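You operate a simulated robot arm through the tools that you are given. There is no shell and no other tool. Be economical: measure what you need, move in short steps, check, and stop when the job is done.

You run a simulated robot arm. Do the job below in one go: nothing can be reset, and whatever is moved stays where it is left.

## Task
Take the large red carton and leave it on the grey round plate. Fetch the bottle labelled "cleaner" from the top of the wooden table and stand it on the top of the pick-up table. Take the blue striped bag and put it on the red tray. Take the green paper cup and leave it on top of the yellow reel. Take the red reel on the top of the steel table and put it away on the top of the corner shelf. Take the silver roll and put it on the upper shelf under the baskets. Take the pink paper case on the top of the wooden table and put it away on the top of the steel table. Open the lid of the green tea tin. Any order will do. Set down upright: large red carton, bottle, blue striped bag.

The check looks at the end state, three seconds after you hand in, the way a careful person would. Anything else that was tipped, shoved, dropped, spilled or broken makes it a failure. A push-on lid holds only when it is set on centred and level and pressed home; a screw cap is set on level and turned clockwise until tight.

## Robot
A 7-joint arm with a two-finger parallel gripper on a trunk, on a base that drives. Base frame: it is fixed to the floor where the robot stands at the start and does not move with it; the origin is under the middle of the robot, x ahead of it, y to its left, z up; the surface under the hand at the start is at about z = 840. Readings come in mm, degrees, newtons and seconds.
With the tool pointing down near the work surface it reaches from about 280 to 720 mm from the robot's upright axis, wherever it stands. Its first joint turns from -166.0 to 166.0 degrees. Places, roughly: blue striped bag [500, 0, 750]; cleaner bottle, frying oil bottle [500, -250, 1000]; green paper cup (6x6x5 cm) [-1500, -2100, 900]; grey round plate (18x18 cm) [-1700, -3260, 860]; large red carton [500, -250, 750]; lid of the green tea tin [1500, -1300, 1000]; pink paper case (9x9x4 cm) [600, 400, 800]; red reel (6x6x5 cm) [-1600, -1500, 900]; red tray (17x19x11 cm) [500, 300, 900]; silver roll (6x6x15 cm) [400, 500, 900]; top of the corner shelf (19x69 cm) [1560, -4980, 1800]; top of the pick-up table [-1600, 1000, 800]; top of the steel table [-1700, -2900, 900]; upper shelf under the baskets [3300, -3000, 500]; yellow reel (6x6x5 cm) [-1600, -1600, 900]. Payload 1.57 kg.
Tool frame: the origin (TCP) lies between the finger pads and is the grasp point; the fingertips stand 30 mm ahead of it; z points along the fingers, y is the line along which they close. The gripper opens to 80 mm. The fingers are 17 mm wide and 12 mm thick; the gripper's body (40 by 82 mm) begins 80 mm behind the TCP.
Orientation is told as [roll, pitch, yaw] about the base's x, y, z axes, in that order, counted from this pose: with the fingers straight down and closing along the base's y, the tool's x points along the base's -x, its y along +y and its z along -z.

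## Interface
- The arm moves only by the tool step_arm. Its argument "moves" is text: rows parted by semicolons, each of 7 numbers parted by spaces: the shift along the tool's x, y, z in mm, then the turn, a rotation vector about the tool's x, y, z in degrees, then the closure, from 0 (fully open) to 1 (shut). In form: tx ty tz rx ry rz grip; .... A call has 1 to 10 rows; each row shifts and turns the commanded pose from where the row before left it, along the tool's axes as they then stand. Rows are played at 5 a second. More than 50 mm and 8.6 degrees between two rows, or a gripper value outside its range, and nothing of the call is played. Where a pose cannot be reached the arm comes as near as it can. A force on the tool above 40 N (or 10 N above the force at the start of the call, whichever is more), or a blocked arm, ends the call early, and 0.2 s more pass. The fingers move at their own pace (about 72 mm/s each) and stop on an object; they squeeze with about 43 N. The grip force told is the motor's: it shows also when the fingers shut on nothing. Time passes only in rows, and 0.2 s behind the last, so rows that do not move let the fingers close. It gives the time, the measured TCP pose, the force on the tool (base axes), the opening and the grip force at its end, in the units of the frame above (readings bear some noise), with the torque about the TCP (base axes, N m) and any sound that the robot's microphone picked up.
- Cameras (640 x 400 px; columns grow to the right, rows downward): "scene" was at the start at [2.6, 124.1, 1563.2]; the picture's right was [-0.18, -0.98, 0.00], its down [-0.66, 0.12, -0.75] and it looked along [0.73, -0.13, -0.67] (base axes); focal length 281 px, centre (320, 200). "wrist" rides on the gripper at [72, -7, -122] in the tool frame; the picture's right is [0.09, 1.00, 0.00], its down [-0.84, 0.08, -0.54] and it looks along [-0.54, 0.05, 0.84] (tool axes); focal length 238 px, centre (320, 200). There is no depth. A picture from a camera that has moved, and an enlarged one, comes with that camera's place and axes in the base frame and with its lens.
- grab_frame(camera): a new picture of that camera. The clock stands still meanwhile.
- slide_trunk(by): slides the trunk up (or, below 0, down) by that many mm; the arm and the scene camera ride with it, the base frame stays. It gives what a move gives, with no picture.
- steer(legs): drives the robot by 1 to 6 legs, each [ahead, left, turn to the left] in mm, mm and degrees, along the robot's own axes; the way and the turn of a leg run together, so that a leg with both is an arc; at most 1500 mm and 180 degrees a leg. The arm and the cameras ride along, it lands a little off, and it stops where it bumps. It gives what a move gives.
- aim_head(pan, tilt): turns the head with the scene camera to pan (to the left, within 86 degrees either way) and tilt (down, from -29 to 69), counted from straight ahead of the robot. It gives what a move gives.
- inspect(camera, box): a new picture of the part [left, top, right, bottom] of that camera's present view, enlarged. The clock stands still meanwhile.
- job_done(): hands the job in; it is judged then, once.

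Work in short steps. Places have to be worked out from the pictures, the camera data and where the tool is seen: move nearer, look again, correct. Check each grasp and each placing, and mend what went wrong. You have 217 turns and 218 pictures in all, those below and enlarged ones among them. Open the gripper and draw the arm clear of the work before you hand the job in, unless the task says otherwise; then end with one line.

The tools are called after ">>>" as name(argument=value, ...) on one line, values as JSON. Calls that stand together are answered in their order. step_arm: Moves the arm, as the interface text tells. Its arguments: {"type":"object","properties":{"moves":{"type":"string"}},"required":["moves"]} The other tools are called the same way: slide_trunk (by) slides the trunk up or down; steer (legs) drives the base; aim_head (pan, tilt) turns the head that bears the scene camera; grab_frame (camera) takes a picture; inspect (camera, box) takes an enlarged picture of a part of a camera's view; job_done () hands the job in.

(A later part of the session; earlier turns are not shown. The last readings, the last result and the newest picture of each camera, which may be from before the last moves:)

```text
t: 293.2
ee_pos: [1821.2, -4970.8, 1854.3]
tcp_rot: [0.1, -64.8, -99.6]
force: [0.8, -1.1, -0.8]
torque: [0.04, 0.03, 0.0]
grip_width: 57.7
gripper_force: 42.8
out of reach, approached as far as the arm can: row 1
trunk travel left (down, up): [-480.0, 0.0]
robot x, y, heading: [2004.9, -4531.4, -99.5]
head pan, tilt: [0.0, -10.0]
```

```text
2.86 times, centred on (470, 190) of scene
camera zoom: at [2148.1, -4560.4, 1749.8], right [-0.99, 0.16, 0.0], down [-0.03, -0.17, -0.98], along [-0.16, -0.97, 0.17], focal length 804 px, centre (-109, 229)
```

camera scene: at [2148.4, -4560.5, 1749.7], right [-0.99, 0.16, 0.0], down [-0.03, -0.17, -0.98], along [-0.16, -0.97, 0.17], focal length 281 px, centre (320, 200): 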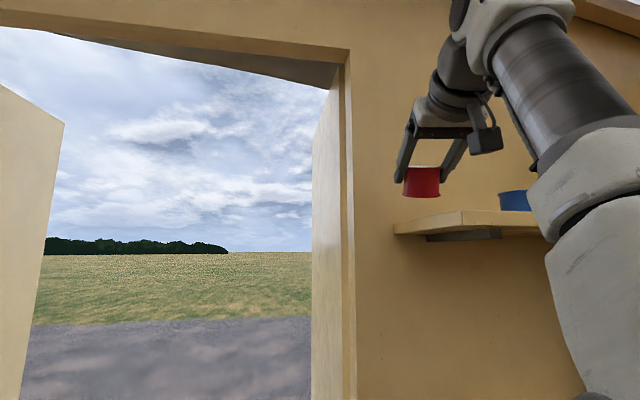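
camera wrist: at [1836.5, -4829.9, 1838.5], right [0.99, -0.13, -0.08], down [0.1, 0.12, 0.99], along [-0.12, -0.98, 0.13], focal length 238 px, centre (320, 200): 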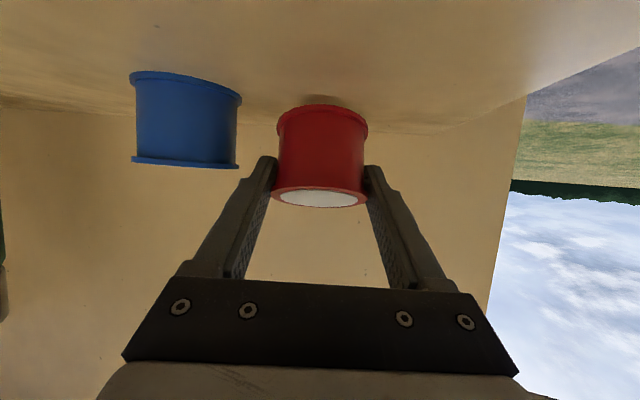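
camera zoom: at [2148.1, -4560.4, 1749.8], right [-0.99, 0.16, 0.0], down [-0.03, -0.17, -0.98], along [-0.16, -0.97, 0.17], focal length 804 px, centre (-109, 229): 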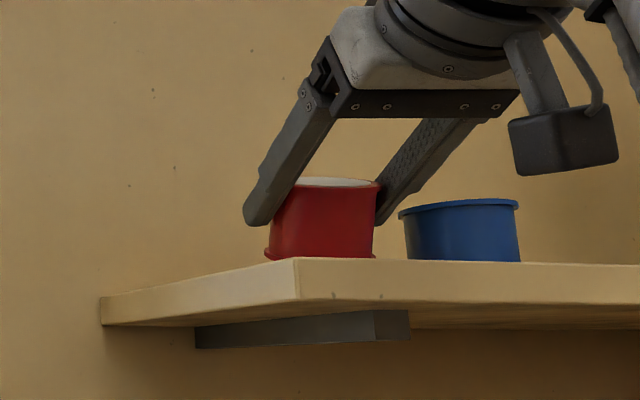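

The reel is ~15 mm above the shelf, next to the blue reel with ~25 mm spare. I lower in small steps.

>>> step_arm(moves="5.4 0 2.5 0 0 0 1; 3.6 0 1.7 0 0 0 1; 2.7 0 1.3 0 0 0 1; 0 0 0 0 0 0 1")

>>> inspect(camera="scene", box=[380, 120, 560, 260])

```text
t: 294.2
ee_pos: [1821.5, -4967.5, 1848.6]
tcp_rot: [-0.3, -65.7, -99.3]
force: [-3.5, -7.8, 30.3]
torque: [-0.16, 0.1, 0.0]
grip_width: 57.7
gripper_force: 42.8
trunk travel left (down, up): [-480.0, 0.0]
robot x, y, heading: [2010.0, -4535.4, -99.4]
head pan, tilt: [0.0, -10.0]
```

```text
2.86 times, centred on (470, 190) of scene
camera zoom: at [2148.5, -4559.6, 1750.2], right [-0.99, 0.16, 0.0], down [-0.03, -0.17, -0.98], along [-0.16, -0.97, 0.17], focal length 804 px, centre (-109, 229)
```

zoom: 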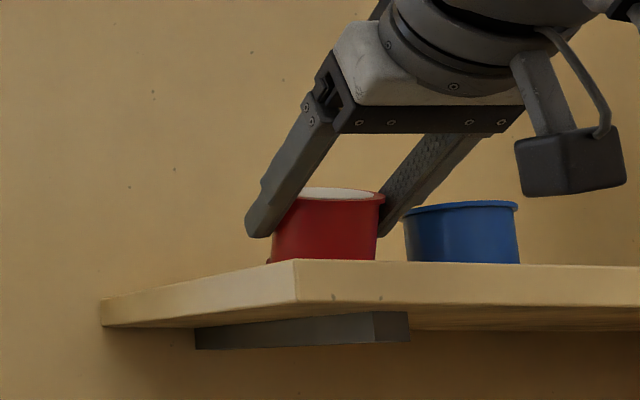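

The near edge touches (30 N). I relieve the force and open just a few millimetres so the reel settles flat.

>>> step_arm(moves="-2.3 0 -1.1 0 0 0 1; 0 0 0 0 0 0 1; 0 0 0 0 0 0 0.24; 0 0 0 0 0 0 0.22; 0 0 0 0 0 0 0.22; 0 0 0 0 0 0 0.22")

>>> inspect(camera="scene", box=[380, 120, 560, 260])

>>> grab_frame(camera="wrist")

```text
t: 295.6
ee_pos: [1820.8, -4967.3, 1846.3]
tcp_rot: [-0.1, -64.9, -99.7]
force: [0.0, 0.9, 0.3]
torque: [0.01, 0.02, 0.0]
grip_width: 62.2
gripper_force: 0.1
trunk travel left (down, up): [-480.0, 0.0]
robot x, y, heading: [2015.6, -4534.1, -99.5]
head pan, tilt: [0.0, -10.0]
```

```text
2.86 times, centred on (470, 190) of scene
camera zoom: at [2148.5, -4559.9, 1749.7], right [-0.99, 0.16, 0.0], down [-0.03, -0.17, -0.98], along [-0.16, -0.97, 0.17], focal length 804 px, centre (-109, 229)
```

zoom: 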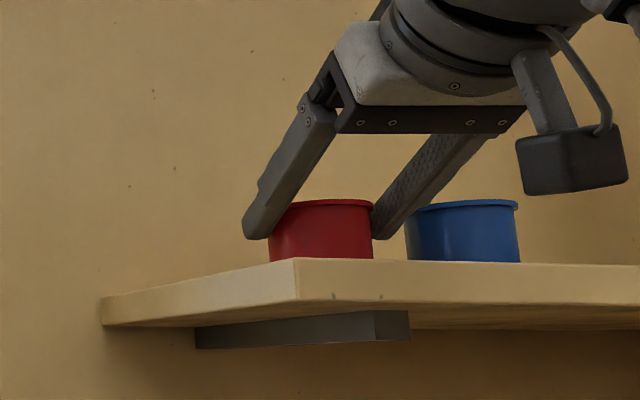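

```text
111 pictures are left
camera wrist: at [1837.1, -4827.1, 1830.0], right [0.99, -0.13, -0.08], down [0.1, 0.12, 0.99], along [-0.12, -0.98, 0.13], focal length 238 px, centre (320, 200)
```

wrist: 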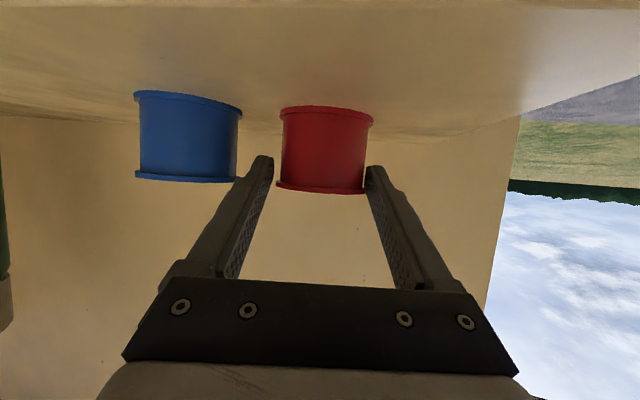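

The reel stands flat. I open a little more and withdraw along the tool axis.

>>> step_arm(moves="0 0 0 0 0 0 0.13; 0 0 0 0 0 0 0.13; 0 0 -20 0 0 0 0.13; 0 0 -40 0 0 0 0.13; 0 0 -45 0 0 0 0.13; 0 0 -45 0 0 0 0.13; 0 0 0 0 0 0 0.13")

>>> grab_frame(camera="wrist")

>>> grab_frame(camera="scene")

```text
t: 297.2
ee_pos: [1837.0, -4818.8, 1888.3]
tcp_rot: [0.0, -64.9, -99.5]
force: [-0.1, -1.0, 0.2]
torque: [0.01, 0.0, 0.01]
grip_width: 70.0
gripper_force: 0.0
out of reach, approached as far as the arm can: row 5, 6
trunk travel left (down, up): [-480.0, 0.0]
robot x, y, heading: [2008.8, -4533.0, -99.7]
head pan, tilt: [0.0, -10.0]
```

```text
110 pictures are left
camera wrist: at [1852.8, -4677.4, 1872.7], right [0.99, -0.13, -0.08], down [0.1, 0.12, 0.99], along [-0.12, -0.98, 0.13], focal length 238 px, centre (320, 200)
```

wrist: 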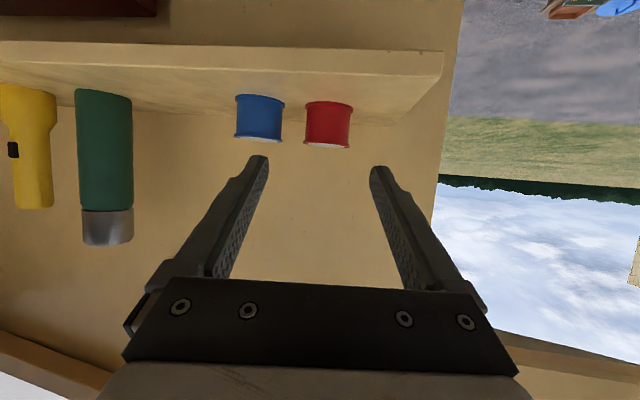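

```text
109 pictures are left
camera scene: at [2148.3, -4560.3, 1749.8], right [-0.99, 0.16, 0.0], down [-0.03, -0.17, -0.98], along [-0.16, -0.97, 0.17], focal length 281 px, centre (320, 200)
```

scene: 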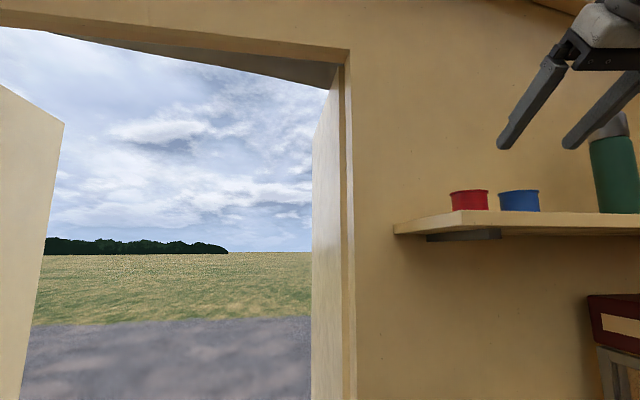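

Reel done. The tea tin is inside too, so I back off, lower the trunk and arm, and head there.

>>> steer(legs=[[-260, 0, 0]])

>>> step_arm(moves="42 0 20 0 0 0 0; 42 0 20 0 0 0 0; 42 0 20 0 0 0 0; 42 0 20 0 0 0 0; 42 0 20 0 0 0 0; 42 0 20 0 0 0 0; 42 0 20 0 0 0 0; 42 0 20 0 0 0 0; 42 0 20 0 0 0 0; 42 0 20 0 0 0 0")

>>> slide_trunk(by=-105)

>>> step_arm(moves="0 0 0 0 8.5 0 0; 0 0 0 0 8.5 0 0; 0 0 0 0 8.5 0 0; 0 0 0 0 8.5 0 0; 0 0 0 0 8.5 0 0; 0 0 0 0 8.5 0 0; 0 0 0 0 8.5 0 0; 0 0 0 0 5.4 0 0; 0 0 0 0 0 0 0")

>>> aim_head(pan=-60, tilt=25)

>>> grab_frame(camera="scene")

```text
t: 299.5
ee_pos: [1880.7, -4554.4, 1887.8]
tcp_rot: [0.1, -64.9, -99.4]
force: [-0.2, 0.7, 0.4]
torque: [0.0, -0.02, -0.03]
grip_width: 69.4
gripper_force: 0.2
trunk travel left (down, up): [-480.0, 0.0]
robot x, y, heading: [2053.7, -4272.4, -99.4]
head pan, tilt: [0.0, -10.0]
```

```text
t: 301.7
ee_pos: [1879.5, -4556.0, 1423.3]
tcp_rot: [0.0, -65.0, -99.5]
force: [0.3, 0.3, -1.0]
torque: [0.01, 0.02, 0.04]
grip_width: 80.0
gripper_force: 0.0
trunk travel left (down, up): [-480.0, 0.0]
robot x, y, heading: [2056.1, -4266.0, -99.0]
head pan, tilt: [0.0, -10.0]
```

```text
t: 303.1
ee_pos: [1878.8, -4556.3, 1318.3]
tcp_rot: [0.1, -64.9, -99.5]
force: [-0.8, 0.4, 0.8]
torque: [-0.02, -0.03, -0.01]
grip_width: 80.0
gripper_force: 0.1
trunk travel left (down, up): [-375.0, 105.0]
robot x, y, heading: [2051.8, -4268.1, -99.1]
head pan, tilt: [0.0, -10.0]
```

```text
t: 305.1
ee_pos: [1880.2, -4556.3, 1319.5]
tcp_rot: [0.1, 0.1, -99.5]
force: [0.3, -0.3, -0.3]
torque: [-0.01, -0.03, 0.03]
grip_width: 80.0
gripper_force: 0.0
trunk travel left (down, up): [-375.0, 105.0]
robot x, y, heading: [2054.7, -4268.5, -99.2]
head pan, tilt: [0.0, -10.0]
```

```text
t: 306.4
ee_pos: [1881.3, -4557.0, 1318.0]
tcp_rot: [0.0, 0.0, -99.6]
force: [-0.7, 0.0, 0.3]
torque: [0.02, 0.03, -0.01]
grip_width: 79.9
gripper_force: 0.1
trunk travel left (down, up): [-375.0, 105.0]
robot x, y, heading: [2055.3, -4265.7, -99.1]
head pan, tilt: [-60.0, 25.0]
```

```text
108 pictures are left
camera scene: at [2119.0, -4245.9, 1589.2], right [-0.36, 0.93, 0.0], down [0.39, 0.15, -0.91], along [-0.85, -0.32, -0.42], focal length 281 px, centre (320, 200)
```

scene: 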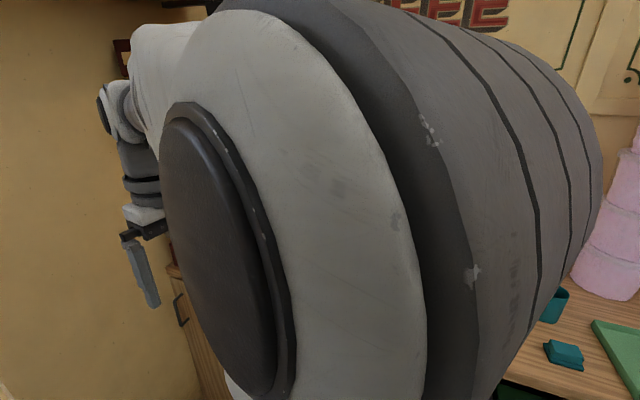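

I move to the aisle centre, turn to face +y and drive toward the tea tin's end of the left counter.

>>> steer(legs=[[0, 230, 0], [0, 0, 100], [0, 0, 89], [1500, 0, 0], [700, 0, 0]])

>>> aim_head(pan=50, tilt=25)

>>> grab_frame(camera="scene")

>>> aim_head(pan=-50, tilt=30)

>>> grab_frame(camera="scene")

```text
t: 333.7
ee_pos: [2461.3, -1770.7, 1318.3]
tcp_rot: [0.0, 0.0, 88.8]
force: [-0.3, 0.4, -0.1]
torque: [0.02, 0.02, -0.02]
grip_width: 79.8
gripper_force: 0.0
trunk travel left (down, up): [-375.0, 105.0]
robot x, y, heading: [2333.5, -2082.0, 89.1]
head pan, tilt: [-60.0, 25.0]
```

```text
t: 335.6
ee_pos: [2461.3, -1768.7, 1315.9]
tcp_rot: [0.1, 0.6, 88.9]
force: [0.0, -1.0, 0.4]
torque: [0.03, -0.02, -0.01]
grip_width: 79.9
gripper_force: 0.0
trunk travel left (down, up): [-375.0, 105.0]
robot x, y, heading: [2332.7, -2077.5, 89.2]
head pan, tilt: [50.0, 25.0]
```

```text
107 pictures are left
camera scene: at [2223.4, -2074.2, 1589.8], right [0.94, -0.35, 0.0], down [-0.15, -0.39, -0.91], along [0.32, 0.85, -0.42], focal length 281 px, centre (320, 200)
```

scene: 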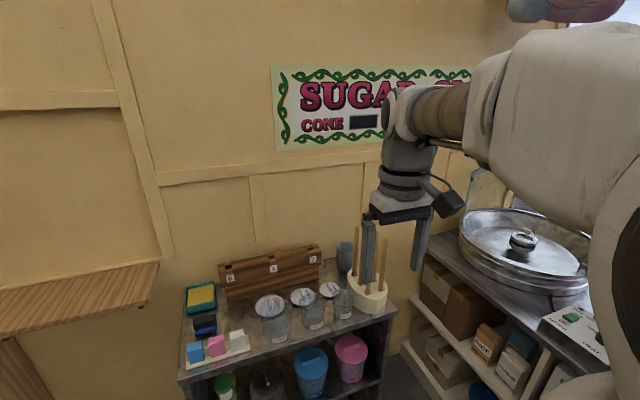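

```text
t: 337.3
ee_pos: [2461.5, -1771.7, 1318.7]
tcp_rot: [-0.1, 0.0, 88.8]
force: [0.9, 0.0, 0.0]
torque: [0.02, 0.01, 0.01]
grip_width: 80.0
gripper_force: 0.1
trunk travel left (down, up): [-375.0, 105.0]
robot x, y, heading: [2332.6, -2079.7, 89.1]
head pan, tilt: [-50.0, 30.0]
```

```text
106 pictures are left
camera scene: at [2261.0, -2103.5, 1581.2], right [0.63, -0.78, 0.0], down [-0.39, -0.32, -0.87], along [0.67, 0.55, -0.5], focal length 281 px, centre (320, 200)
```

scene: 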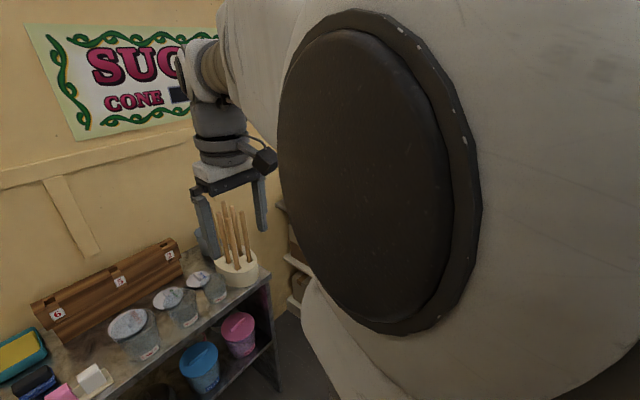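

I re-aim the head to the left to see the left counter.

>>> aim_head(pan=50, tilt=25)

>>> grab_frame(camera="scene")

```text
t: 339.1
ee_pos: [2462.5, -1771.4, 1315.6]
tcp_rot: [0.1, 0.7, 88.9]
force: [0.1, 1.0, -0.5]
torque: [-0.01, 0.0, 0.01]
grip_width: 80.0
gripper_force: 0.0
trunk travel left (down, up): [-375.0, 105.0]
robot x, y, heading: [2333.2, -2082.1, 88.9]
head pan, tilt: [50.0, 25.0]
```

```text
105 pictures are left
camera scene: at [2223.2, -2075.1, 1585.2], right [0.94, -0.35, 0.0], down [-0.16, -0.43, -0.89], along [0.31, 0.83, -0.46], focal length 281 px, centre (320, 200)
```

scene: 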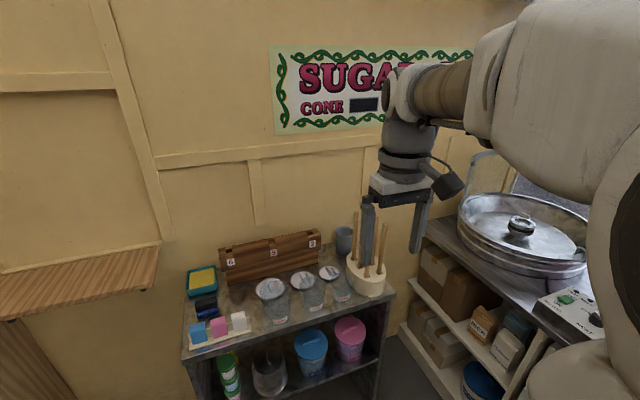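

The head seems blocked by the folded arm (pan stuck near -20°). I free it, back up, and extend the arm.

>>> aim_head(pan=-30, tilt=25)

>>> steer(legs=[[-400, 0, 0]])

>>> step_arm(moves="-40 20 20 0 0 0 0; -40 20 20 0 0 0 0; -40 20 20 0 0 0 0; 0 20 20 0 0 0 0; 0 20 20 0 0 0 0; 0 0 0 0 0 0 0")

>>> aim_head(pan=50, tilt=25)

>>> grab_frame(camera="scene")

```text
t: 340.6
ee_pos: [2461.3, -1771.3, 1319.4]
tcp_rot: [0.0, 0.0, 88.9]
force: [-0.1, 0.0, 0.1]
torque: [0.04, -0.01, 0.02]
grip_width: 79.8
gripper_force: 0.0
trunk travel left (down, up): [-375.0, 105.0]
robot x, y, heading: [2332.8, -2084.4, 89.3]
head pan, tilt: [-30.0, 25.0]
```

```text
t: 343.7
ee_pos: [2454.9, -2160.5, 1319.2]
tcp_rot: [0.0, 0.0, 89.3]
force: [-0.6, 0.2, -0.5]
torque: [0.02, 0.0, 0.02]
grip_width: 80.2
gripper_force: 0.1
trunk travel left (down, up): [-375.0, 105.0]
robot x, y, heading: [2331.5, -2471.2, 89.3]
head pan, tilt: [-30.0, 25.0]
```

```text
t: 345.1
ee_pos: [2355.3, -2040.9, 1219.4]
tcp_rot: [0.0, 0.1, 89.2]
force: [1.1, 0.1, 0.3]
torque: [0.03, -0.02, 0.0]
grip_width: 80.1
gripper_force: 0.1
trunk travel left (down, up): [-375.0, 105.0]
robot x, y, heading: [2327.1, -2475.5, 89.4]
head pan, tilt: [-30.0, 25.0]
```

```text
t: 346.6
ee_pos: [2355.2, -2041.9, 1219.7]
tcp_rot: [0.1, 0.1, 89.2]
force: [0.0, 0.2, -0.3]
torque: [-0.01, -0.03, -0.01]
grip_width: 79.9
gripper_force: 0.1
trunk travel left (down, up): [-375.0, 105.0]
robot x, y, heading: [2325.2, -2473.0, 89.8]
head pan, tilt: [50.0, 25.0]
```

```text
104 pictures are left
camera scene: at [2116.6, -2491.9, 1589.1], right [0.65, 0.76, 0.0], down [0.32, -0.27, -0.91], along [-0.69, 0.59, -0.42], focal length 281 px, centre (320, 200)
```

scene: 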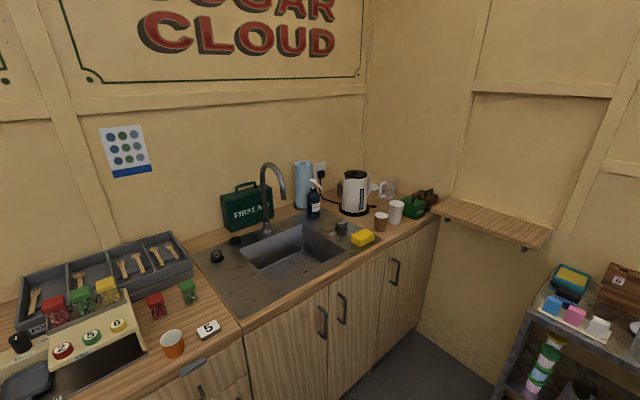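

A small green tin is visible right of the kettle. I enlarge it.

>>> inspect(camera="scene", box=[350, 160, 470, 240])

```text
5.00 times, centred on (410, 200) of scene
camera zoom: at [2116.6, -2491.9, 1589.1], right [0.65, 0.76, 0.0], down [0.32, -0.27, -0.91], along [-0.69, 0.59, -0.42], focal length 1406 px, centre (-130, 200)
```

zoom: 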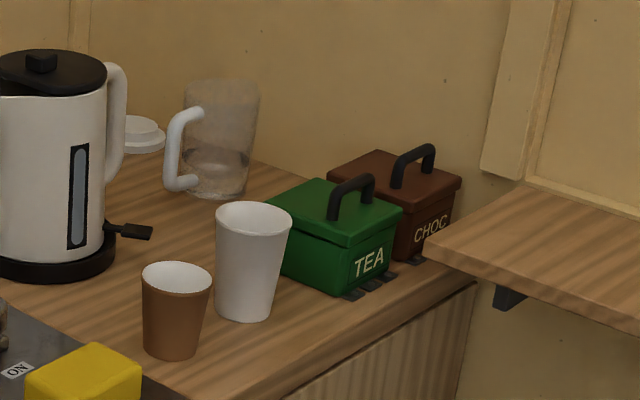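

The tea tin (green, black handle on its lid) is at about (1450, -1290). A small table limits standing room, so I go to about (1870, -1830) facing it diagonally.

>>> steer(legs=[[0, 0, 40], [790, -65, 0]])

>>> aim_head(pan=0, tilt=40)

>>> grab_frame(camera="scene")

>>> grab_frame(camera="wrist")

```text
t: 354.6
ee_pos: [1626.1, -1472.9, 1219.1]
tcp_rot: [0.0, 0.0, 129.0]
force: [-0.6, -0.3, -0.3]
torque: [0.02, -0.03, 0.03]
grip_width: 80.1
gripper_force: 0.1
trunk travel left (down, up): [-375.0, 105.0]
robot x, y, heading: [1877.1, -1822.5, 129.0]
head pan, tilt: [50.0, 25.0]
```

```text
t: 355.8
ee_pos: [1625.8, -1473.7, 1218.9]
tcp_rot: [0.0, -0.1, 129.0]
force: [0.7, 0.7, 1.0]
torque: [0.01, 0.03, 0.0]
grip_width: 79.9
gripper_force: 0.0
trunk travel left (down, up): [-375.0, 105.0]
robot x, y, heading: [1881.7, -1823.1, 129.3]
head pan, tilt: [0.0, 40.0]
```

```text
102 pictures are left
camera scene: at [1768.0, -1909.0, 1565.8], right [0.77, 0.63, 0.0], down [0.41, -0.5, -0.77], along [-0.48, 0.59, -0.64], focal length 281 px, centre (320, 200)
```

scene: 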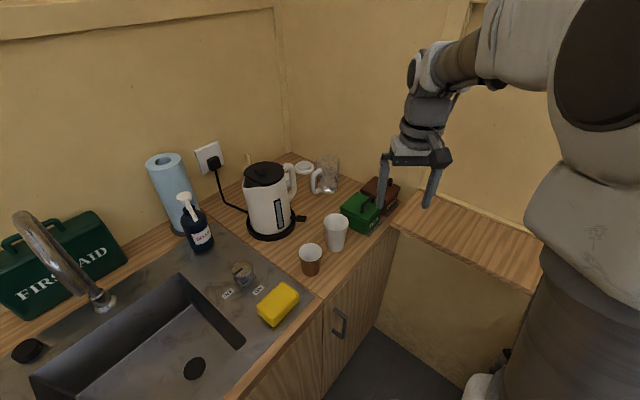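

```text
101 pictures are left
camera wrist: at [1675.9, -1525.1, 1339.5], right [-0.72, -0.7, 0.0], down [-0.59, 0.6, 0.54], along [-0.38, 0.39, -0.84], focal length 238 px, centre (320, 200)
```

wrist: 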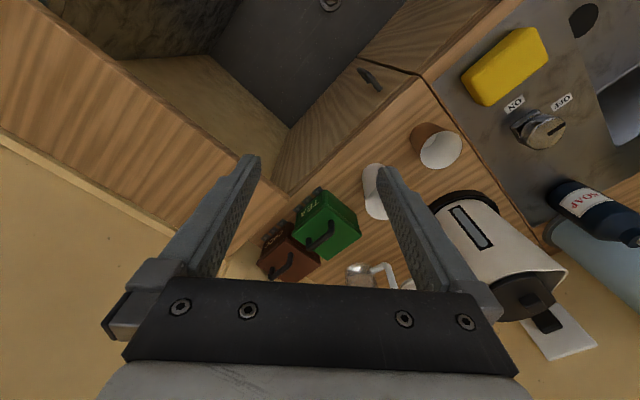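

I zoom in on the tin to understand its lid and hinge.

>>> inspect(camera="scene", box=[320, 160, 420, 240])

>>> inspect(camera="wrist", box=[240, 170, 400, 290])

```text
5.00 times, centred on (370, 200) of scene
camera zoom: at [1768.0, -1909.0, 1565.8], right [0.77, 0.63, 0.0], down [0.41, -0.5, -0.77], along [-0.48, 0.59, -0.64], focal length 1406 px, centre (70, 200)
```

zoom: 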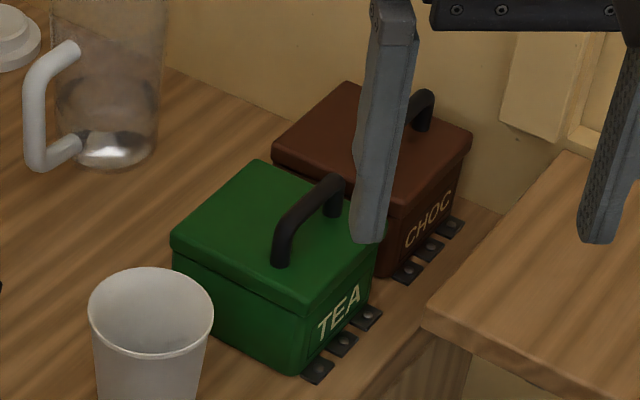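

```text
3.33 times, centred on (320, 230) of wrist
camera zoom: at [1675.9, -1525.1, 1339.5], right [-0.72, -0.7, 0.0], down [-0.59, 0.6, 0.54], along [-0.38, 0.39, -0.84], focal length 794 px, centre (320, 100)
```

zoom: 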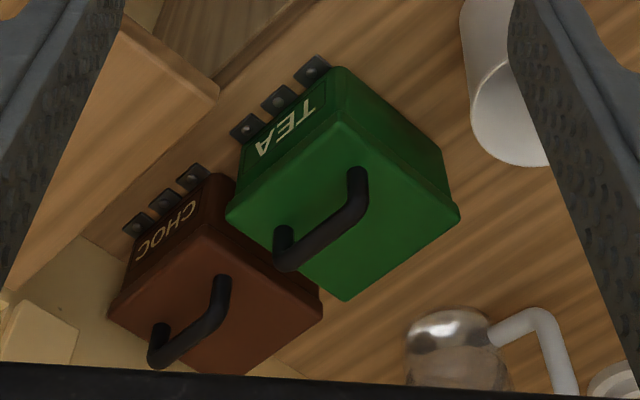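

Lid is hinged at its back (x≈1397) with a bar handle along y at x≈1464, y -1339…-1277, z≈1008. I move a little nearer and turn the fingers to close along x.

>>> steer(legs=[[60, 0, 0]])

>>> step_arm(moves="0 0 0 0 0 8 0; 0 0 0 0 0 8 0; 0 0 0 0 0 8 0; 0 0 0 0 0 8 0; 0 0 0 0 0 7 0; 0 0 0 0 0 0 0")

>>> grab_frame(camera="wrist")

```text
t: 356.7
ee_pos: [1606.6, -1451.1, 1219.4]
tcp_rot: [0.1, 0.1, 129.5]
force: [-0.7, -0.5, -0.4]
torque: [-0.01, 0.05, -0.02]
grip_width: 80.3
gripper_force: 0.0
trunk travel left (down, up): [-375.0, 105.0]
robot x, y, heading: [1863.8, -1799.5, 129.3]
head pan, tilt: [0.0, 40.0]
stopped in leg 1: the robot was blocked; the commanded pose is now the measured one
```

```text
t: 358.1
ee_pos: [1607.6, -1448.7, 1218.9]
tcp_rot: [0.0, 0.1, 90.3]
force: [0.0, -0.5, 0.0]
torque: [0.0, 0.02, 0.0]
grip_width: 79.9
gripper_force: 0.1
trunk travel left (down, up): [-375.0, 105.0]
robot x, y, heading: [1864.3, -1800.9, 129.5]
head pan, tilt: [0.0, 40.0]
```

```text
98 pictures are left
camera wrist: at [1613.9, -1521.3, 1339.3], right [-1.0, -0.1, 0.0], down [-0.08, 0.84, 0.54], along [-0.05, 0.54, -0.84], focal length 238 px, centre (320, 200)
```

wrist: 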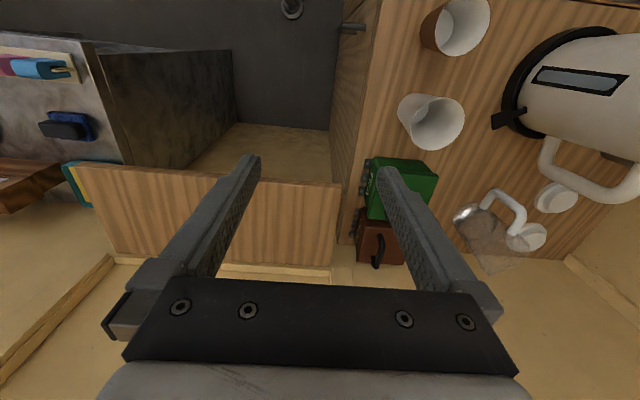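

Base touched something and stopped; nothing looks disturbed. I move the hand above the handle.

>>> step_arm(moves="-28 28.6 0 0 0 0 0; -28 28.6 0 0 0 0 0; -28 28.6 0 0 0 0 0; -28 28.6 0 0 0 0 0; -28 28.6 0 0 0 0 0; 0 0 40 0 0 0 0.5; 0 0 40 0 0 0 0.5; 0 0 25 0 0 0 0.5; 0 0 0 0 0 0 0.5")

>>> grab_frame(camera="wrist")

>>> inspect(camera="scene", box=[300, 120, 460, 240])

```text
t: 360.1
ee_pos: [1462.8, -1309.8, 1115.0]
tcp_rot: [0.0, 0.0, 90.5]
force: [0.1, -0.1, 0.3]
torque: [0.03, 0.03, 0.02]
grip_width: 39.8
gripper_force: 0.1
trunk travel left (down, up): [-375.0, 105.0]
robot x, y, heading: [1865.7, -1798.2, 129.3]
head pan, tilt: [0.0, 40.0]
```

```text
97 pictures are left
camera wrist: at [1469.8, -1382.0, 1234.2], right [-1.0, -0.1, 0.0], down [-0.08, 0.84, 0.54], along [-0.05, 0.54, -0.84], focal length 238 px, centre (320, 200)
```

wrist: 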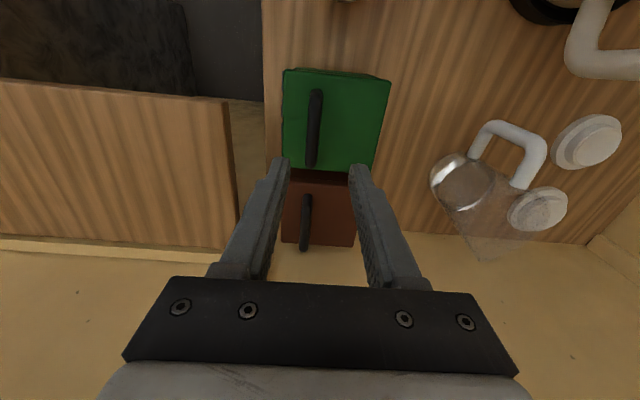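

```text
3.33 times, centred on (380, 180) of scene
camera zoom: at [1752.8, -1884.8, 1565.8], right [0.77, 0.64, 0.0], down [0.41, -0.5, -0.77], along [-0.49, 0.59, -0.64], focal length 937 px, centre (120, 267)
```

zoom: 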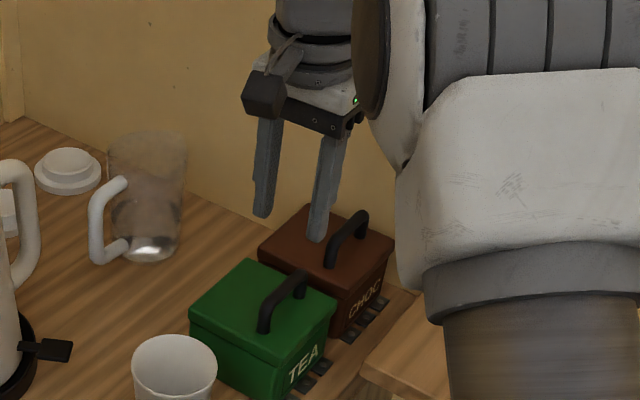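

Handle centre refined to (1470, -1314). I correct and descend so the fingers straddle the bar.

>>> step_arm(moves="4 -7 0 0 0 0 0.5; 0 0 40 0 0 0 0.5; 0 0 35 0 0 0 0.5; 0 0 0 0 0 0 0.5")

>>> grab_frame(camera="wrist")

>>> inspect(camera="scene", box=[300, 140, 420, 240])

```text
t: 361.1
ee_pos: [1470.4, -1314.6, 1039.7]
tcp_rot: [0.1, 0.1, 90.5]
force: [-0.5, 0.1, 0.5]
torque: [-0.02, 0.05, -0.01]
grip_width: 39.9
gripper_force: 0.0
trunk travel left (down, up): [-375.0, 105.0]
robot x, y, heading: [1864.4, -1800.5, 129.3]
head pan, tilt: [0.0, 40.0]
```

```text
95 pictures are left
camera wrist: at [1476.6, -1387.0, 1159.2], right [-1.0, -0.1, 0.0], down [-0.08, 0.84, 0.54], along [-0.05, 0.54, -0.84], focal length 238 px, centre (320, 200)
```

wrist: 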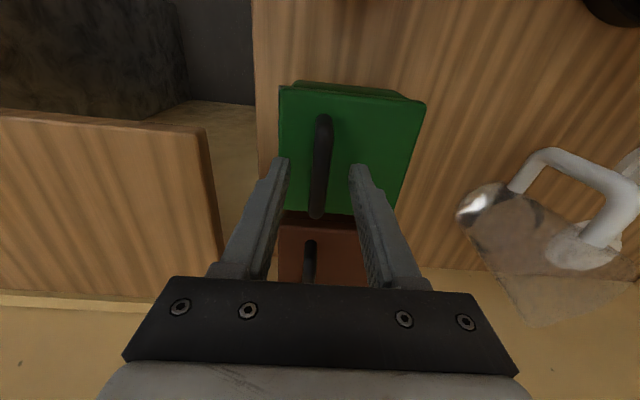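

```text
4.00 times, centred on (360, 190) of scene
camera zoom: at [1752.8, -1884.8, 1565.8], right [0.77, 0.64, 0.0], down [0.41, -0.5, -0.77], along [-0.49, 0.59, -0.64], focal length 1125 px, centre (160, 240)
```

zoom: 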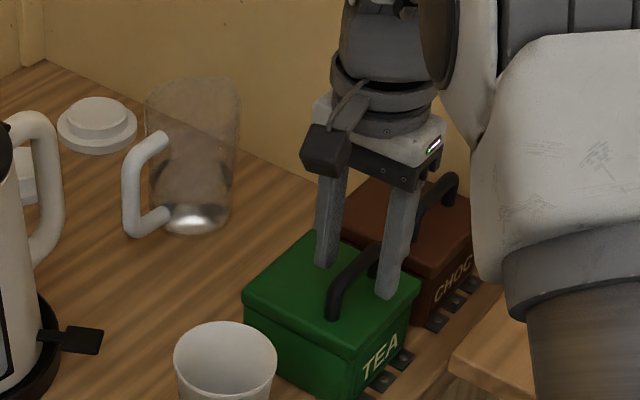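

Fingers straddle the bar. I go down 20 mm and close on it.

>>> step_arm(moves="0 0 12 0 0 0 0.5; 0 0 8 0 0 0 0.5; 0 0 0 0 0 0 0.75; 0 0 0 0 0 0 1; 0 0 0 0 0 0 1; 0 0 0 0 0 0 1")

>>> grab_frame(camera="wrist")

```text
t: 362.5
ee_pos: [1468.9, -1315.0, 1021.7]
tcp_rot: [0.1, -0.2, 90.4]
force: [-5.3, 1.5, 19.5]
torque: [-0.08, 0.44, -0.1]
grip_width: 11.4
gripper_force: 28.8
trunk travel left (down, up): [-375.0, 105.0]
robot x, y, heading: [1866.2, -1799.9, 129.6]
head pan, tilt: [0.0, 40.0]
```

```text
93 pictures are left
camera wrist: at [1477.3, -1388.5, 1141.6], right [-1.0, -0.1, 0.0], down [-0.08, 0.84, 0.54], along [-0.06, 0.54, -0.84], focal length 238 px, centre (320, 200)
```

wrist: 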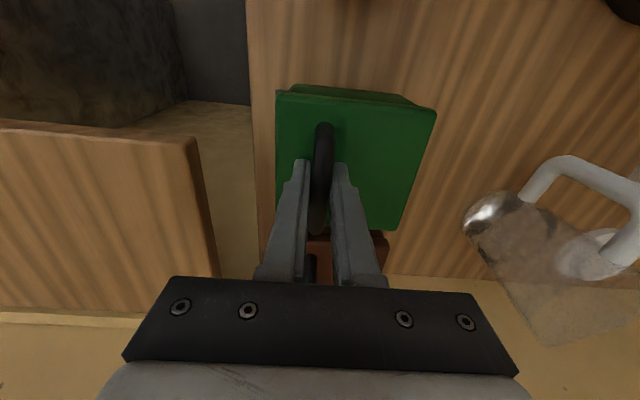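

Bar gripped. I lift along the hinge arc (first 45°), without rotating the tool, and check.

>>> step_arm(moves="0 6 -8.5 0 0 0 1; 0 7 -8 0 0 0 1; 0 8 -7 0 0 0 1; 0 9 -5.5 0 0 0 1; 0 9.5 -4.5 0 0 0 1; 0 10 -3.2 0 0 0 1; 0 0 0 0 0 0 1")

>>> grab_frame(camera="wrist")

>>> inspect(camera="scene", box=[300, 140, 420, 240])

```text
t: 363.5
ee_pos: [1449.1, -1315.8, 1051.1]
tcp_rot: [-0.4, 0.2, 90.0]
force: [11.0, -11.7, 15.3]
torque: [-0.42, -0.03, -0.19]
grip_width: 11.4
gripper_force: 29.0
trunk travel left (down, up): [-375.0, 105.0]
robot x, y, heading: [1861.3, -1799.8, 129.5]
head pan, tilt: [0.0, 40.0]
stopped in row 4: the force on the tool passed its limit at 43 N (the readings are from after the stop); the commanded pose is now the measured one
```

```text
92 pictures are left
camera wrist: at [1454.1, -1386.9, 1171.2], right [-1.0, -0.09, -0.01], down [-0.08, 0.84, 0.54], along [-0.04, 0.54, -0.84], focal length 238 px, centre (320, 200)
```

wrist: 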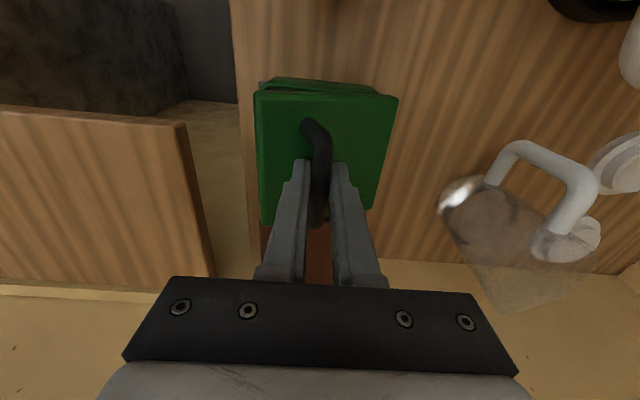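

```text
4.00 times, centred on (360, 190) of scene
camera zoom: at [1755.6, -1887.5, 1566.0], right [0.77, 0.64, 0.0], down [0.41, -0.49, -0.77], along [-0.49, 0.59, -0.64], focal length 1125 px, centre (160, 240)
```

zoom: 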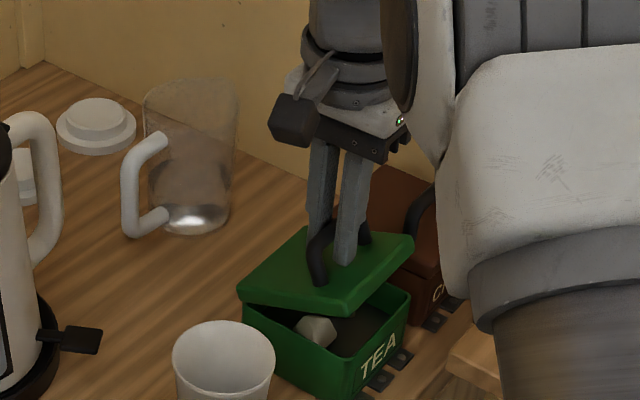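

The lid is opening (hinge at the back confirmed near (1390, 976)). I slacken the grip slightly so the bar can turn, and follow a corrected arc.

>>> step_arm(moves="0 0 0 0 0 0 0.82; 0 7 -7.5 0 0 0 0.82; 0 11 -5.8 0 0 0 0.82; 0 10.3 -4.6 0 0 0 0.82; 0 10.3 -3.6 0 0 0 0.82; 0 11 -2 0 0 0 0.82; 0 11 -0.5 0 0 0 0.82; 0 0 0 0 0 0 0.82")

>>> grab_frame(camera="wrist")

>>> inspect(camera="scene", box=[300, 140, 420, 240])

```text
t: 365.3
ee_pos: [1385.9, -1314.5, 1071.9]
tcp_rot: [-0.4, 0.2, 90.2]
force: [-1.4, 0.2, -1.0]
torque: [0.0, -0.02, -0.01]
grip_width: 14.2
gripper_force: 0.0
trunk travel left (down, up): [-375.0, 105.0]
robot x, y, heading: [1864.3, -1803.2, 129.7]
head pan, tilt: [0.0, 40.0]
```

```text
90 pictures are left
camera wrist: at [1391.3, -1386.4, 1192.1], right [-1.0, -0.1, -0.01], down [-0.08, 0.84, 0.54], along [-0.05, 0.54, -0.84], focal length 238 px, centre (320, 200)
```

wrist: 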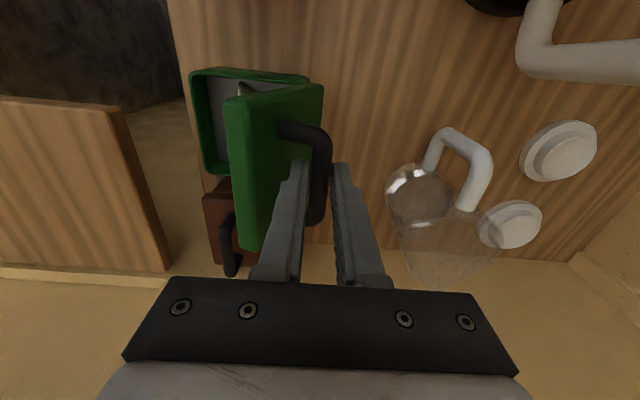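

```text
4.00 times, centred on (360, 190) of scene
camera zoom: at [1753.1, -1885.0, 1565.8], right [0.77, 0.64, 0.0], down [0.41, -0.5, -0.77], along [-0.49, 0.59, -0.64], focal length 1125 px, centre (160, 240)
```

zoom: 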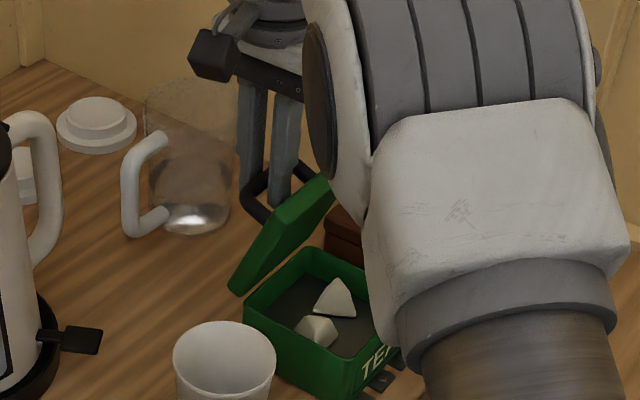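

The lid is about 65° open. I continue past vertical.

>>> step_arm(moves="0 11 1 0 0 0 0.82; 0 11 2.3 0 0 0 0.82; 0 10.5 3.6 0 0 0 0.82; 0 10 5.2 0 0 0 0.82; 0 9 6.4 0 0 0 0.82; 0 8.3 7.4 0 0 0 0.82; 0 0 0 0 0 0 0.82")

>>> grab_frame(camera="wrist")

>>> inspect(camera="scene", box=[300, 140, 420, 240])

```text
t: 366.9
ee_pos: [1335.4, -1317.6, 1046.0]
tcp_rot: [-0.5, 0.1, 90.0]
force: [18.9, 5.8, 3.9]
torque: [0.06, -0.15, -0.07]
grip_width: 31.3
gripper_force: 9.3
out of reach, approached as far as the arm can: row 6
trunk travel left (down, up): [-375.0, 105.0]
robot x, y, heading: [1867.5, -1795.6, 129.4]
head pan, tilt: [0.0, 40.0]
```

```text
88 pictures are left
camera wrist: at [1339.1, -1389.2, 1165.5], right [-1.0, -0.09, -0.01], down [-0.08, 0.84, 0.54], along [-0.04, 0.54, -0.84], focal length 238 px, centre (320, 200)
```

wrist: 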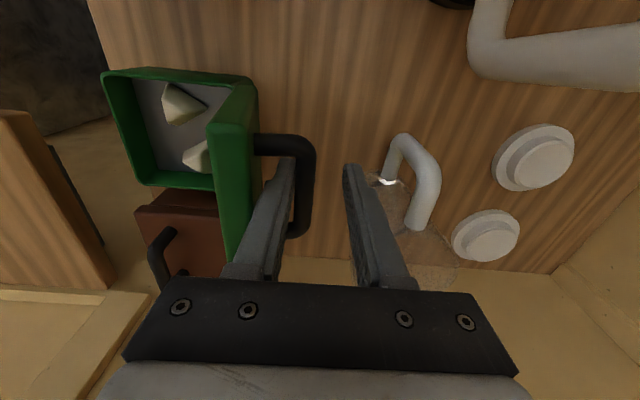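

```text
4.00 times, centred on (360, 190) of scene
camera zoom: at [1755.5, -1884.6, 1566.0], right [0.77, 0.64, 0.0], down [0.41, -0.5, -0.77], along [-0.49, 0.59, -0.64], focal length 1125 px, centre (160, 240)
```

zoom: 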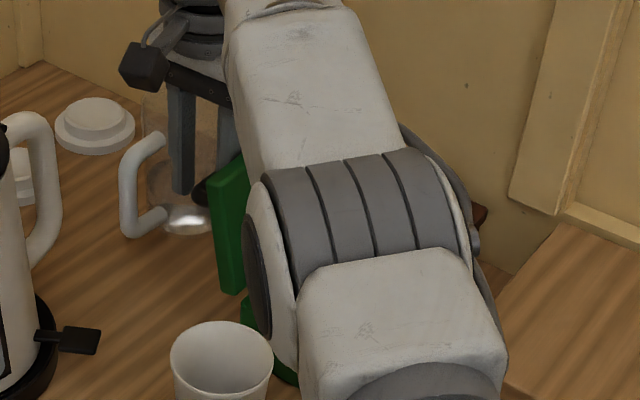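

The lid stands at about 90–95° and pushes back (19 N). I hold finger spacing and lift straight out to see whether it stays.

>>> step_arm(moves="0 0 0 0 0 0 0.62; 0 0 -8 0 0 0 0.62; 0 0 -12 0 0 0 0.62; 0 0 -15 0 0 0 0.62; 0 0 -25 0 0 0 0.62; 0 0 -30 0 0 0 0.62; 0 0 0 0 0 0 0.62")

>>> grab_frame(camera="wrist")

```text
t: 368.5
ee_pos: [1342.6, -1328.5, 1131.2]
tcp_rot: [-0.5, 0.2, 90.2]
force: [0.0, -0.8, -0.7]
torque: [0.01, 0.02, -0.01]
grip_width: 30.4
gripper_force: 0.2
out of reach, approached as far as the arm can: row 4, 5, 6
trunk travel left (down, up): [-375.0, 105.0]
robot x, y, heading: [1864.6, -1801.4, 129.3]
head pan, tilt: [0.0, 40.0]
```

```text
86 pictures are left
camera wrist: at [1348.1, -1400.9, 1251.8], right [-1.0, -0.09, -0.01], down [-0.08, 0.84, 0.54], along [-0.05, 0.54, -0.84], focal length 238 px, centre (320, 200)
```

wrist: 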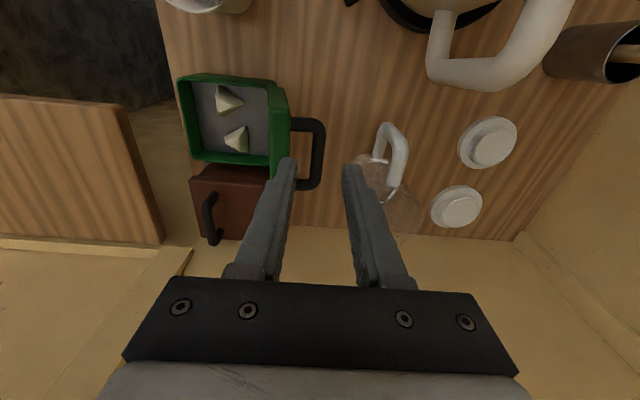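

The lid stays open on its own, past vertical. I withdraw sideways, up, and back toward the robot.

>>> step_arm(moves="40 0 -15 0 0 0 0.62; 40 0 -25 0 0 0 0.62; 20 -35 -20 0 0 0 0; 20 -40 0 0 0 0 0; 20 -40 0 0 0 0 0; 20 -40 0 0 0 0 0; 0 0 0 0 0 0 0")

>>> grab_frame(camera="scene")

```text
t: 370.1
ee_pos: [1354.0, -1380.3, 1252.1]
tcp_rot: [-0.4, 0.0, 90.2]
force: [0.7, -0.9, 0.7]
torque: [0.01, 0.02, 0.03]
grip_width: 79.9
gripper_force: 0.1
out of reach, approached as far as the arm can: row 1, 2, 3, 4, 5, 6
trunk travel left (down, up): [-375.0, 105.0]
robot x, y, heading: [1866.0, -1799.3, 129.5]
head pan, tilt: [0.0, 40.0]
```

```text
85 pictures are left
camera scene: at [1753.2, -1885.0, 1565.8], right [0.77, 0.64, 0.0], down [0.41, -0.5, -0.77], along [-0.49, 0.59, -0.64], focal length 281 px, centre (320, 200)
```

scene: 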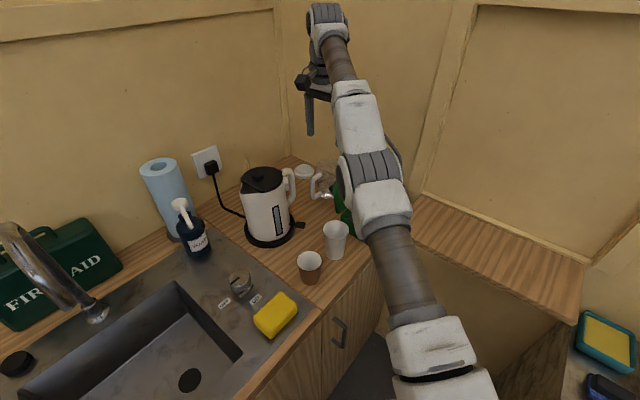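

Arm is stretched; I bring the hand back in toward the robot.

>>> step_arm(moves="28 -34 0 0 0 0 0; 28 -34 0 0 0 0 0; 28 -34 0 0 0 0 0; 28 -34 0 0 0 0 0; 28 -34 0 0 0 0 0; 28 -34 0 0 0 0 0; 0 0 0 0 0 0 0")

>>> inspect(camera="scene", box=[280, 140, 440, 260])

```text
t: 371.7
ee_pos: [1360.1, -1387.3, 1272.4]
tcp_rot: [-0.4, 0.3, 90.1]
force: [0.0, 0.5, -0.1]
torque: [0.01, -0.02, -0.03]
grip_width: 80.1
gripper_force: 0.1
out of reach, approached as far as the arm can: row 1, 2, 3, 4, 5, 6
trunk travel left (down, up): [-375.0, 105.0]
robot x, y, heading: [1866.4, -1800.8, 129.9]
head pan, tilt: [0.0, 40.0]
```

```text
3.33 times, centred on (360, 200) of scene
camera zoom: at [1753.0, -1885.1, 1565.8], right [0.77, 0.64, 0.0], down [0.41, -0.5, -0.77], along [-0.49, 0.59, -0.64], focal length 937 px, centre (187, 200)
```

zoom: 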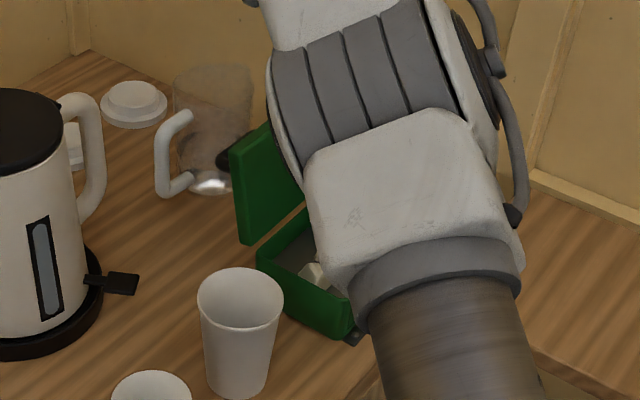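

The arm sits at a straight-elbow singularity. I try breaking it with a sideways and downward move.

>>> step_arm(moves="0 0 30 0 0 0 0; 40 0 0 0 0 0 0; 40 0 0 0 0 0 0; 40 0 0 0 0 0 0; 0 0 0 0 0 0 0")

```text
t: 372.9
ee_pos: [1303.7, -1467.5, 1267.5]
tcp_rot: [-0.5, 0.1, 90.1]
force: [0.8, -0.1, 0.0]
torque: [0.02, 0.01, 0.02]
grip_width: 80.1
gripper_force: 0.1
out of reach, approached as far as the arm can: row 1, 2, 3, 4
trunk travel left (down, up): [-375.0, 105.0]
robot x, y, heading: [1861.3, -1800.1, 129.6]
head pan, tilt: [0.0, 40.0]
```

>>> step_arm(moves="0 0 0 -8.5 0 0 0; 0 0 0 -8.5 0 0 0; 0 0 0 -8.5 0 0 0; 0 -30 0 0 0 0 0; 0 -30 0 0 0 0 0; 0 0 0 0 0 0 0")

>>> grab_frame(camera="scene")

```text
t: 374.3
ee_pos: [1260.8, -1398.1, 1303.6]
tcp_rot: [25.1, 0.2, 90.2]
force: [0.8, 0.6, -0.3]
torque: [-0.02, 0.01, 0.01]
grip_width: 80.1
gripper_force: 0.1
out of reach, approached as far as the arm can: row 1, 2, 3, 4, 5
trunk travel left (down, up): [-375.0, 105.0]
robot x, y, heading: [1863.9, -1796.8, 129.4]
head pan, tilt: [0.0, 40.0]
```

```text
83 pictures are left
camera scene: at [1753.2, -1884.9, 1565.8], right [0.77, 0.64, 0.0], down [0.41, -0.5, -0.77], along [-0.49, 0.59, -0.64], focal length 281 px, centre (320, 200)
```

scene: 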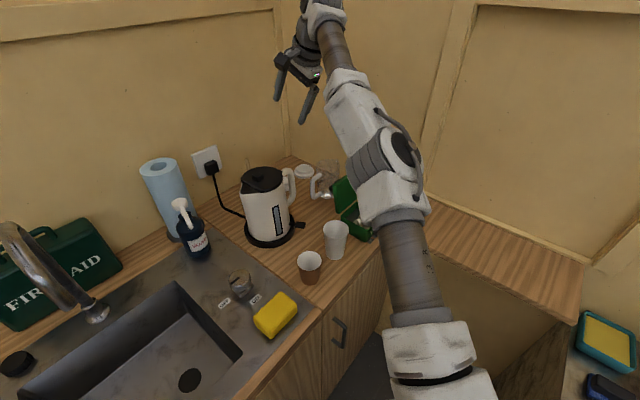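

The hand is well above everything, so I back the robot out into the aisle first and then refold the arm there.

>>> steer(legs=[[-650, 0, 0]])

>>> step_arm(moves="0 0 45 0 0 0 0; 0 0 45 0 0 0 0; 0 0 45 0 0 0 0; 0 0 45 0 0 0 0; 0 0 45 0 0 0 0; 0 0 45 0 0 0 0; 0 0 0 0 0 0 0")

>>> grab_frame(camera="scene")

```text
t: 379.0
ee_pos: [1672.3, -1898.2, 1303.1]
tcp_rot: [25.0, 0.2, 90.4]
force: [-0.1, -0.5, -0.4]
torque: [0.02, 0.02, 0.0]
grip_width: 80.0
gripper_force: 0.1
trunk travel left (down, up): [-375.0, 105.0]
robot x, y, heading: [2278.3, -2294.2, 129.4]
head pan, tilt: [0.0, 40.0]
```

```text
t: 380.6
ee_pos: [1574.5, -1910.4, 1059.7]
tcp_rot: [25.1, 0.2, 90.4]
force: [0.2, -0.2, -0.5]
torque: [0.0, 0.04, 0.02]
grip_width: 80.2
gripper_force: 0.2
out of reach, approached as far as the arm can: row 1, 4, 5, 6
trunk travel left (down, up): [-375.0, 105.0]
robot x, y, heading: [2274.7, -2293.2, 129.5]
head pan, tilt: [0.0, 40.0]
```

```text
82 pictures are left
camera scene: at [2165.2, -2383.8, 1565.8], right [0.77, 0.64, 0.0], down [0.41, -0.49, -0.77], along [-0.49, 0.59, -0.64], focal length 281 px, centre (320, 200)
```

scene: 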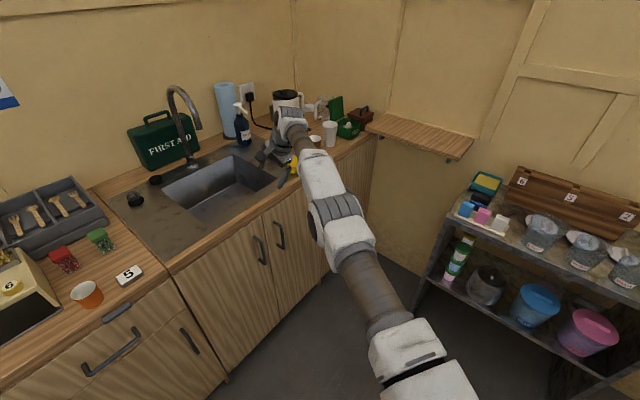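

>>> steer(legs=[[-300, 0, 0]])

>>> step_arm(moves="0 -45 0 0 0 0 0; 0 -45 0 0 0 0 0; 0 -45 0 0 0 0 0; 0 -45 0 0 0 0 0; 0 0 0 0 0 0 0")

>>> grab_frame(camera="scene")

```text
t: 383.1
ee_pos: [1763.4, -2143.1, 1058.8]
tcp_rot: [25.0, 0.0, 90.7]
force: [0.1, -0.6, -0.3]
torque: [0.01, 0.0, -0.02]
grip_width: 79.9
gripper_force: 0.0
trunk travel left (down, up): [-375.0, 105.0]
robot x, y, heading: [2465.9, -2526.7, 129.8]
head pan, tilt: [0.0, 40.0]
```

```text
t: 384.4
ee_pos: [1821.8, -2062.0, 986.5]
tcp_rot: [25.0, 0.2, 90.7]
force: [-0.7, 0.0, 0.3]
torque: [-0.04, 0.01, 0.0]
grip_width: 80.1
gripper_force: 0.0
out of reach, approached as far as the arm can: row 1, 2, 3, 4
trunk travel left (down, up): [-375.0, 105.0]
robot x, y, heading: [2466.2, -2529.4, 129.8]
head pan, tilt: [0.0, 40.0]
```

```text
81 pictures are left
camera scene: at [2356.5, -2613.1, 1565.8], right [0.77, 0.64, 0.0], down [0.41, -0.49, -0.77], along [-0.49, 0.59, -0.64], focal length 281 px, centre (320, 200)
```

scene: 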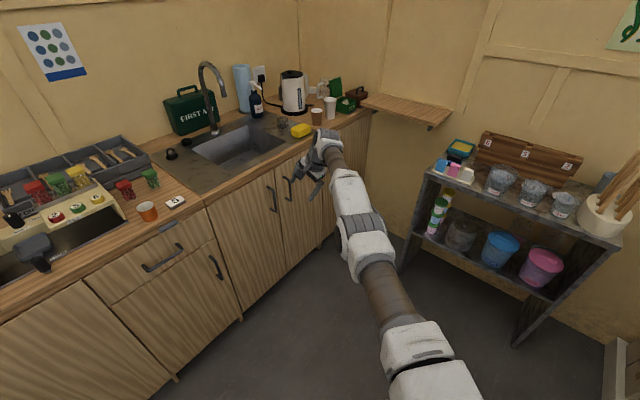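

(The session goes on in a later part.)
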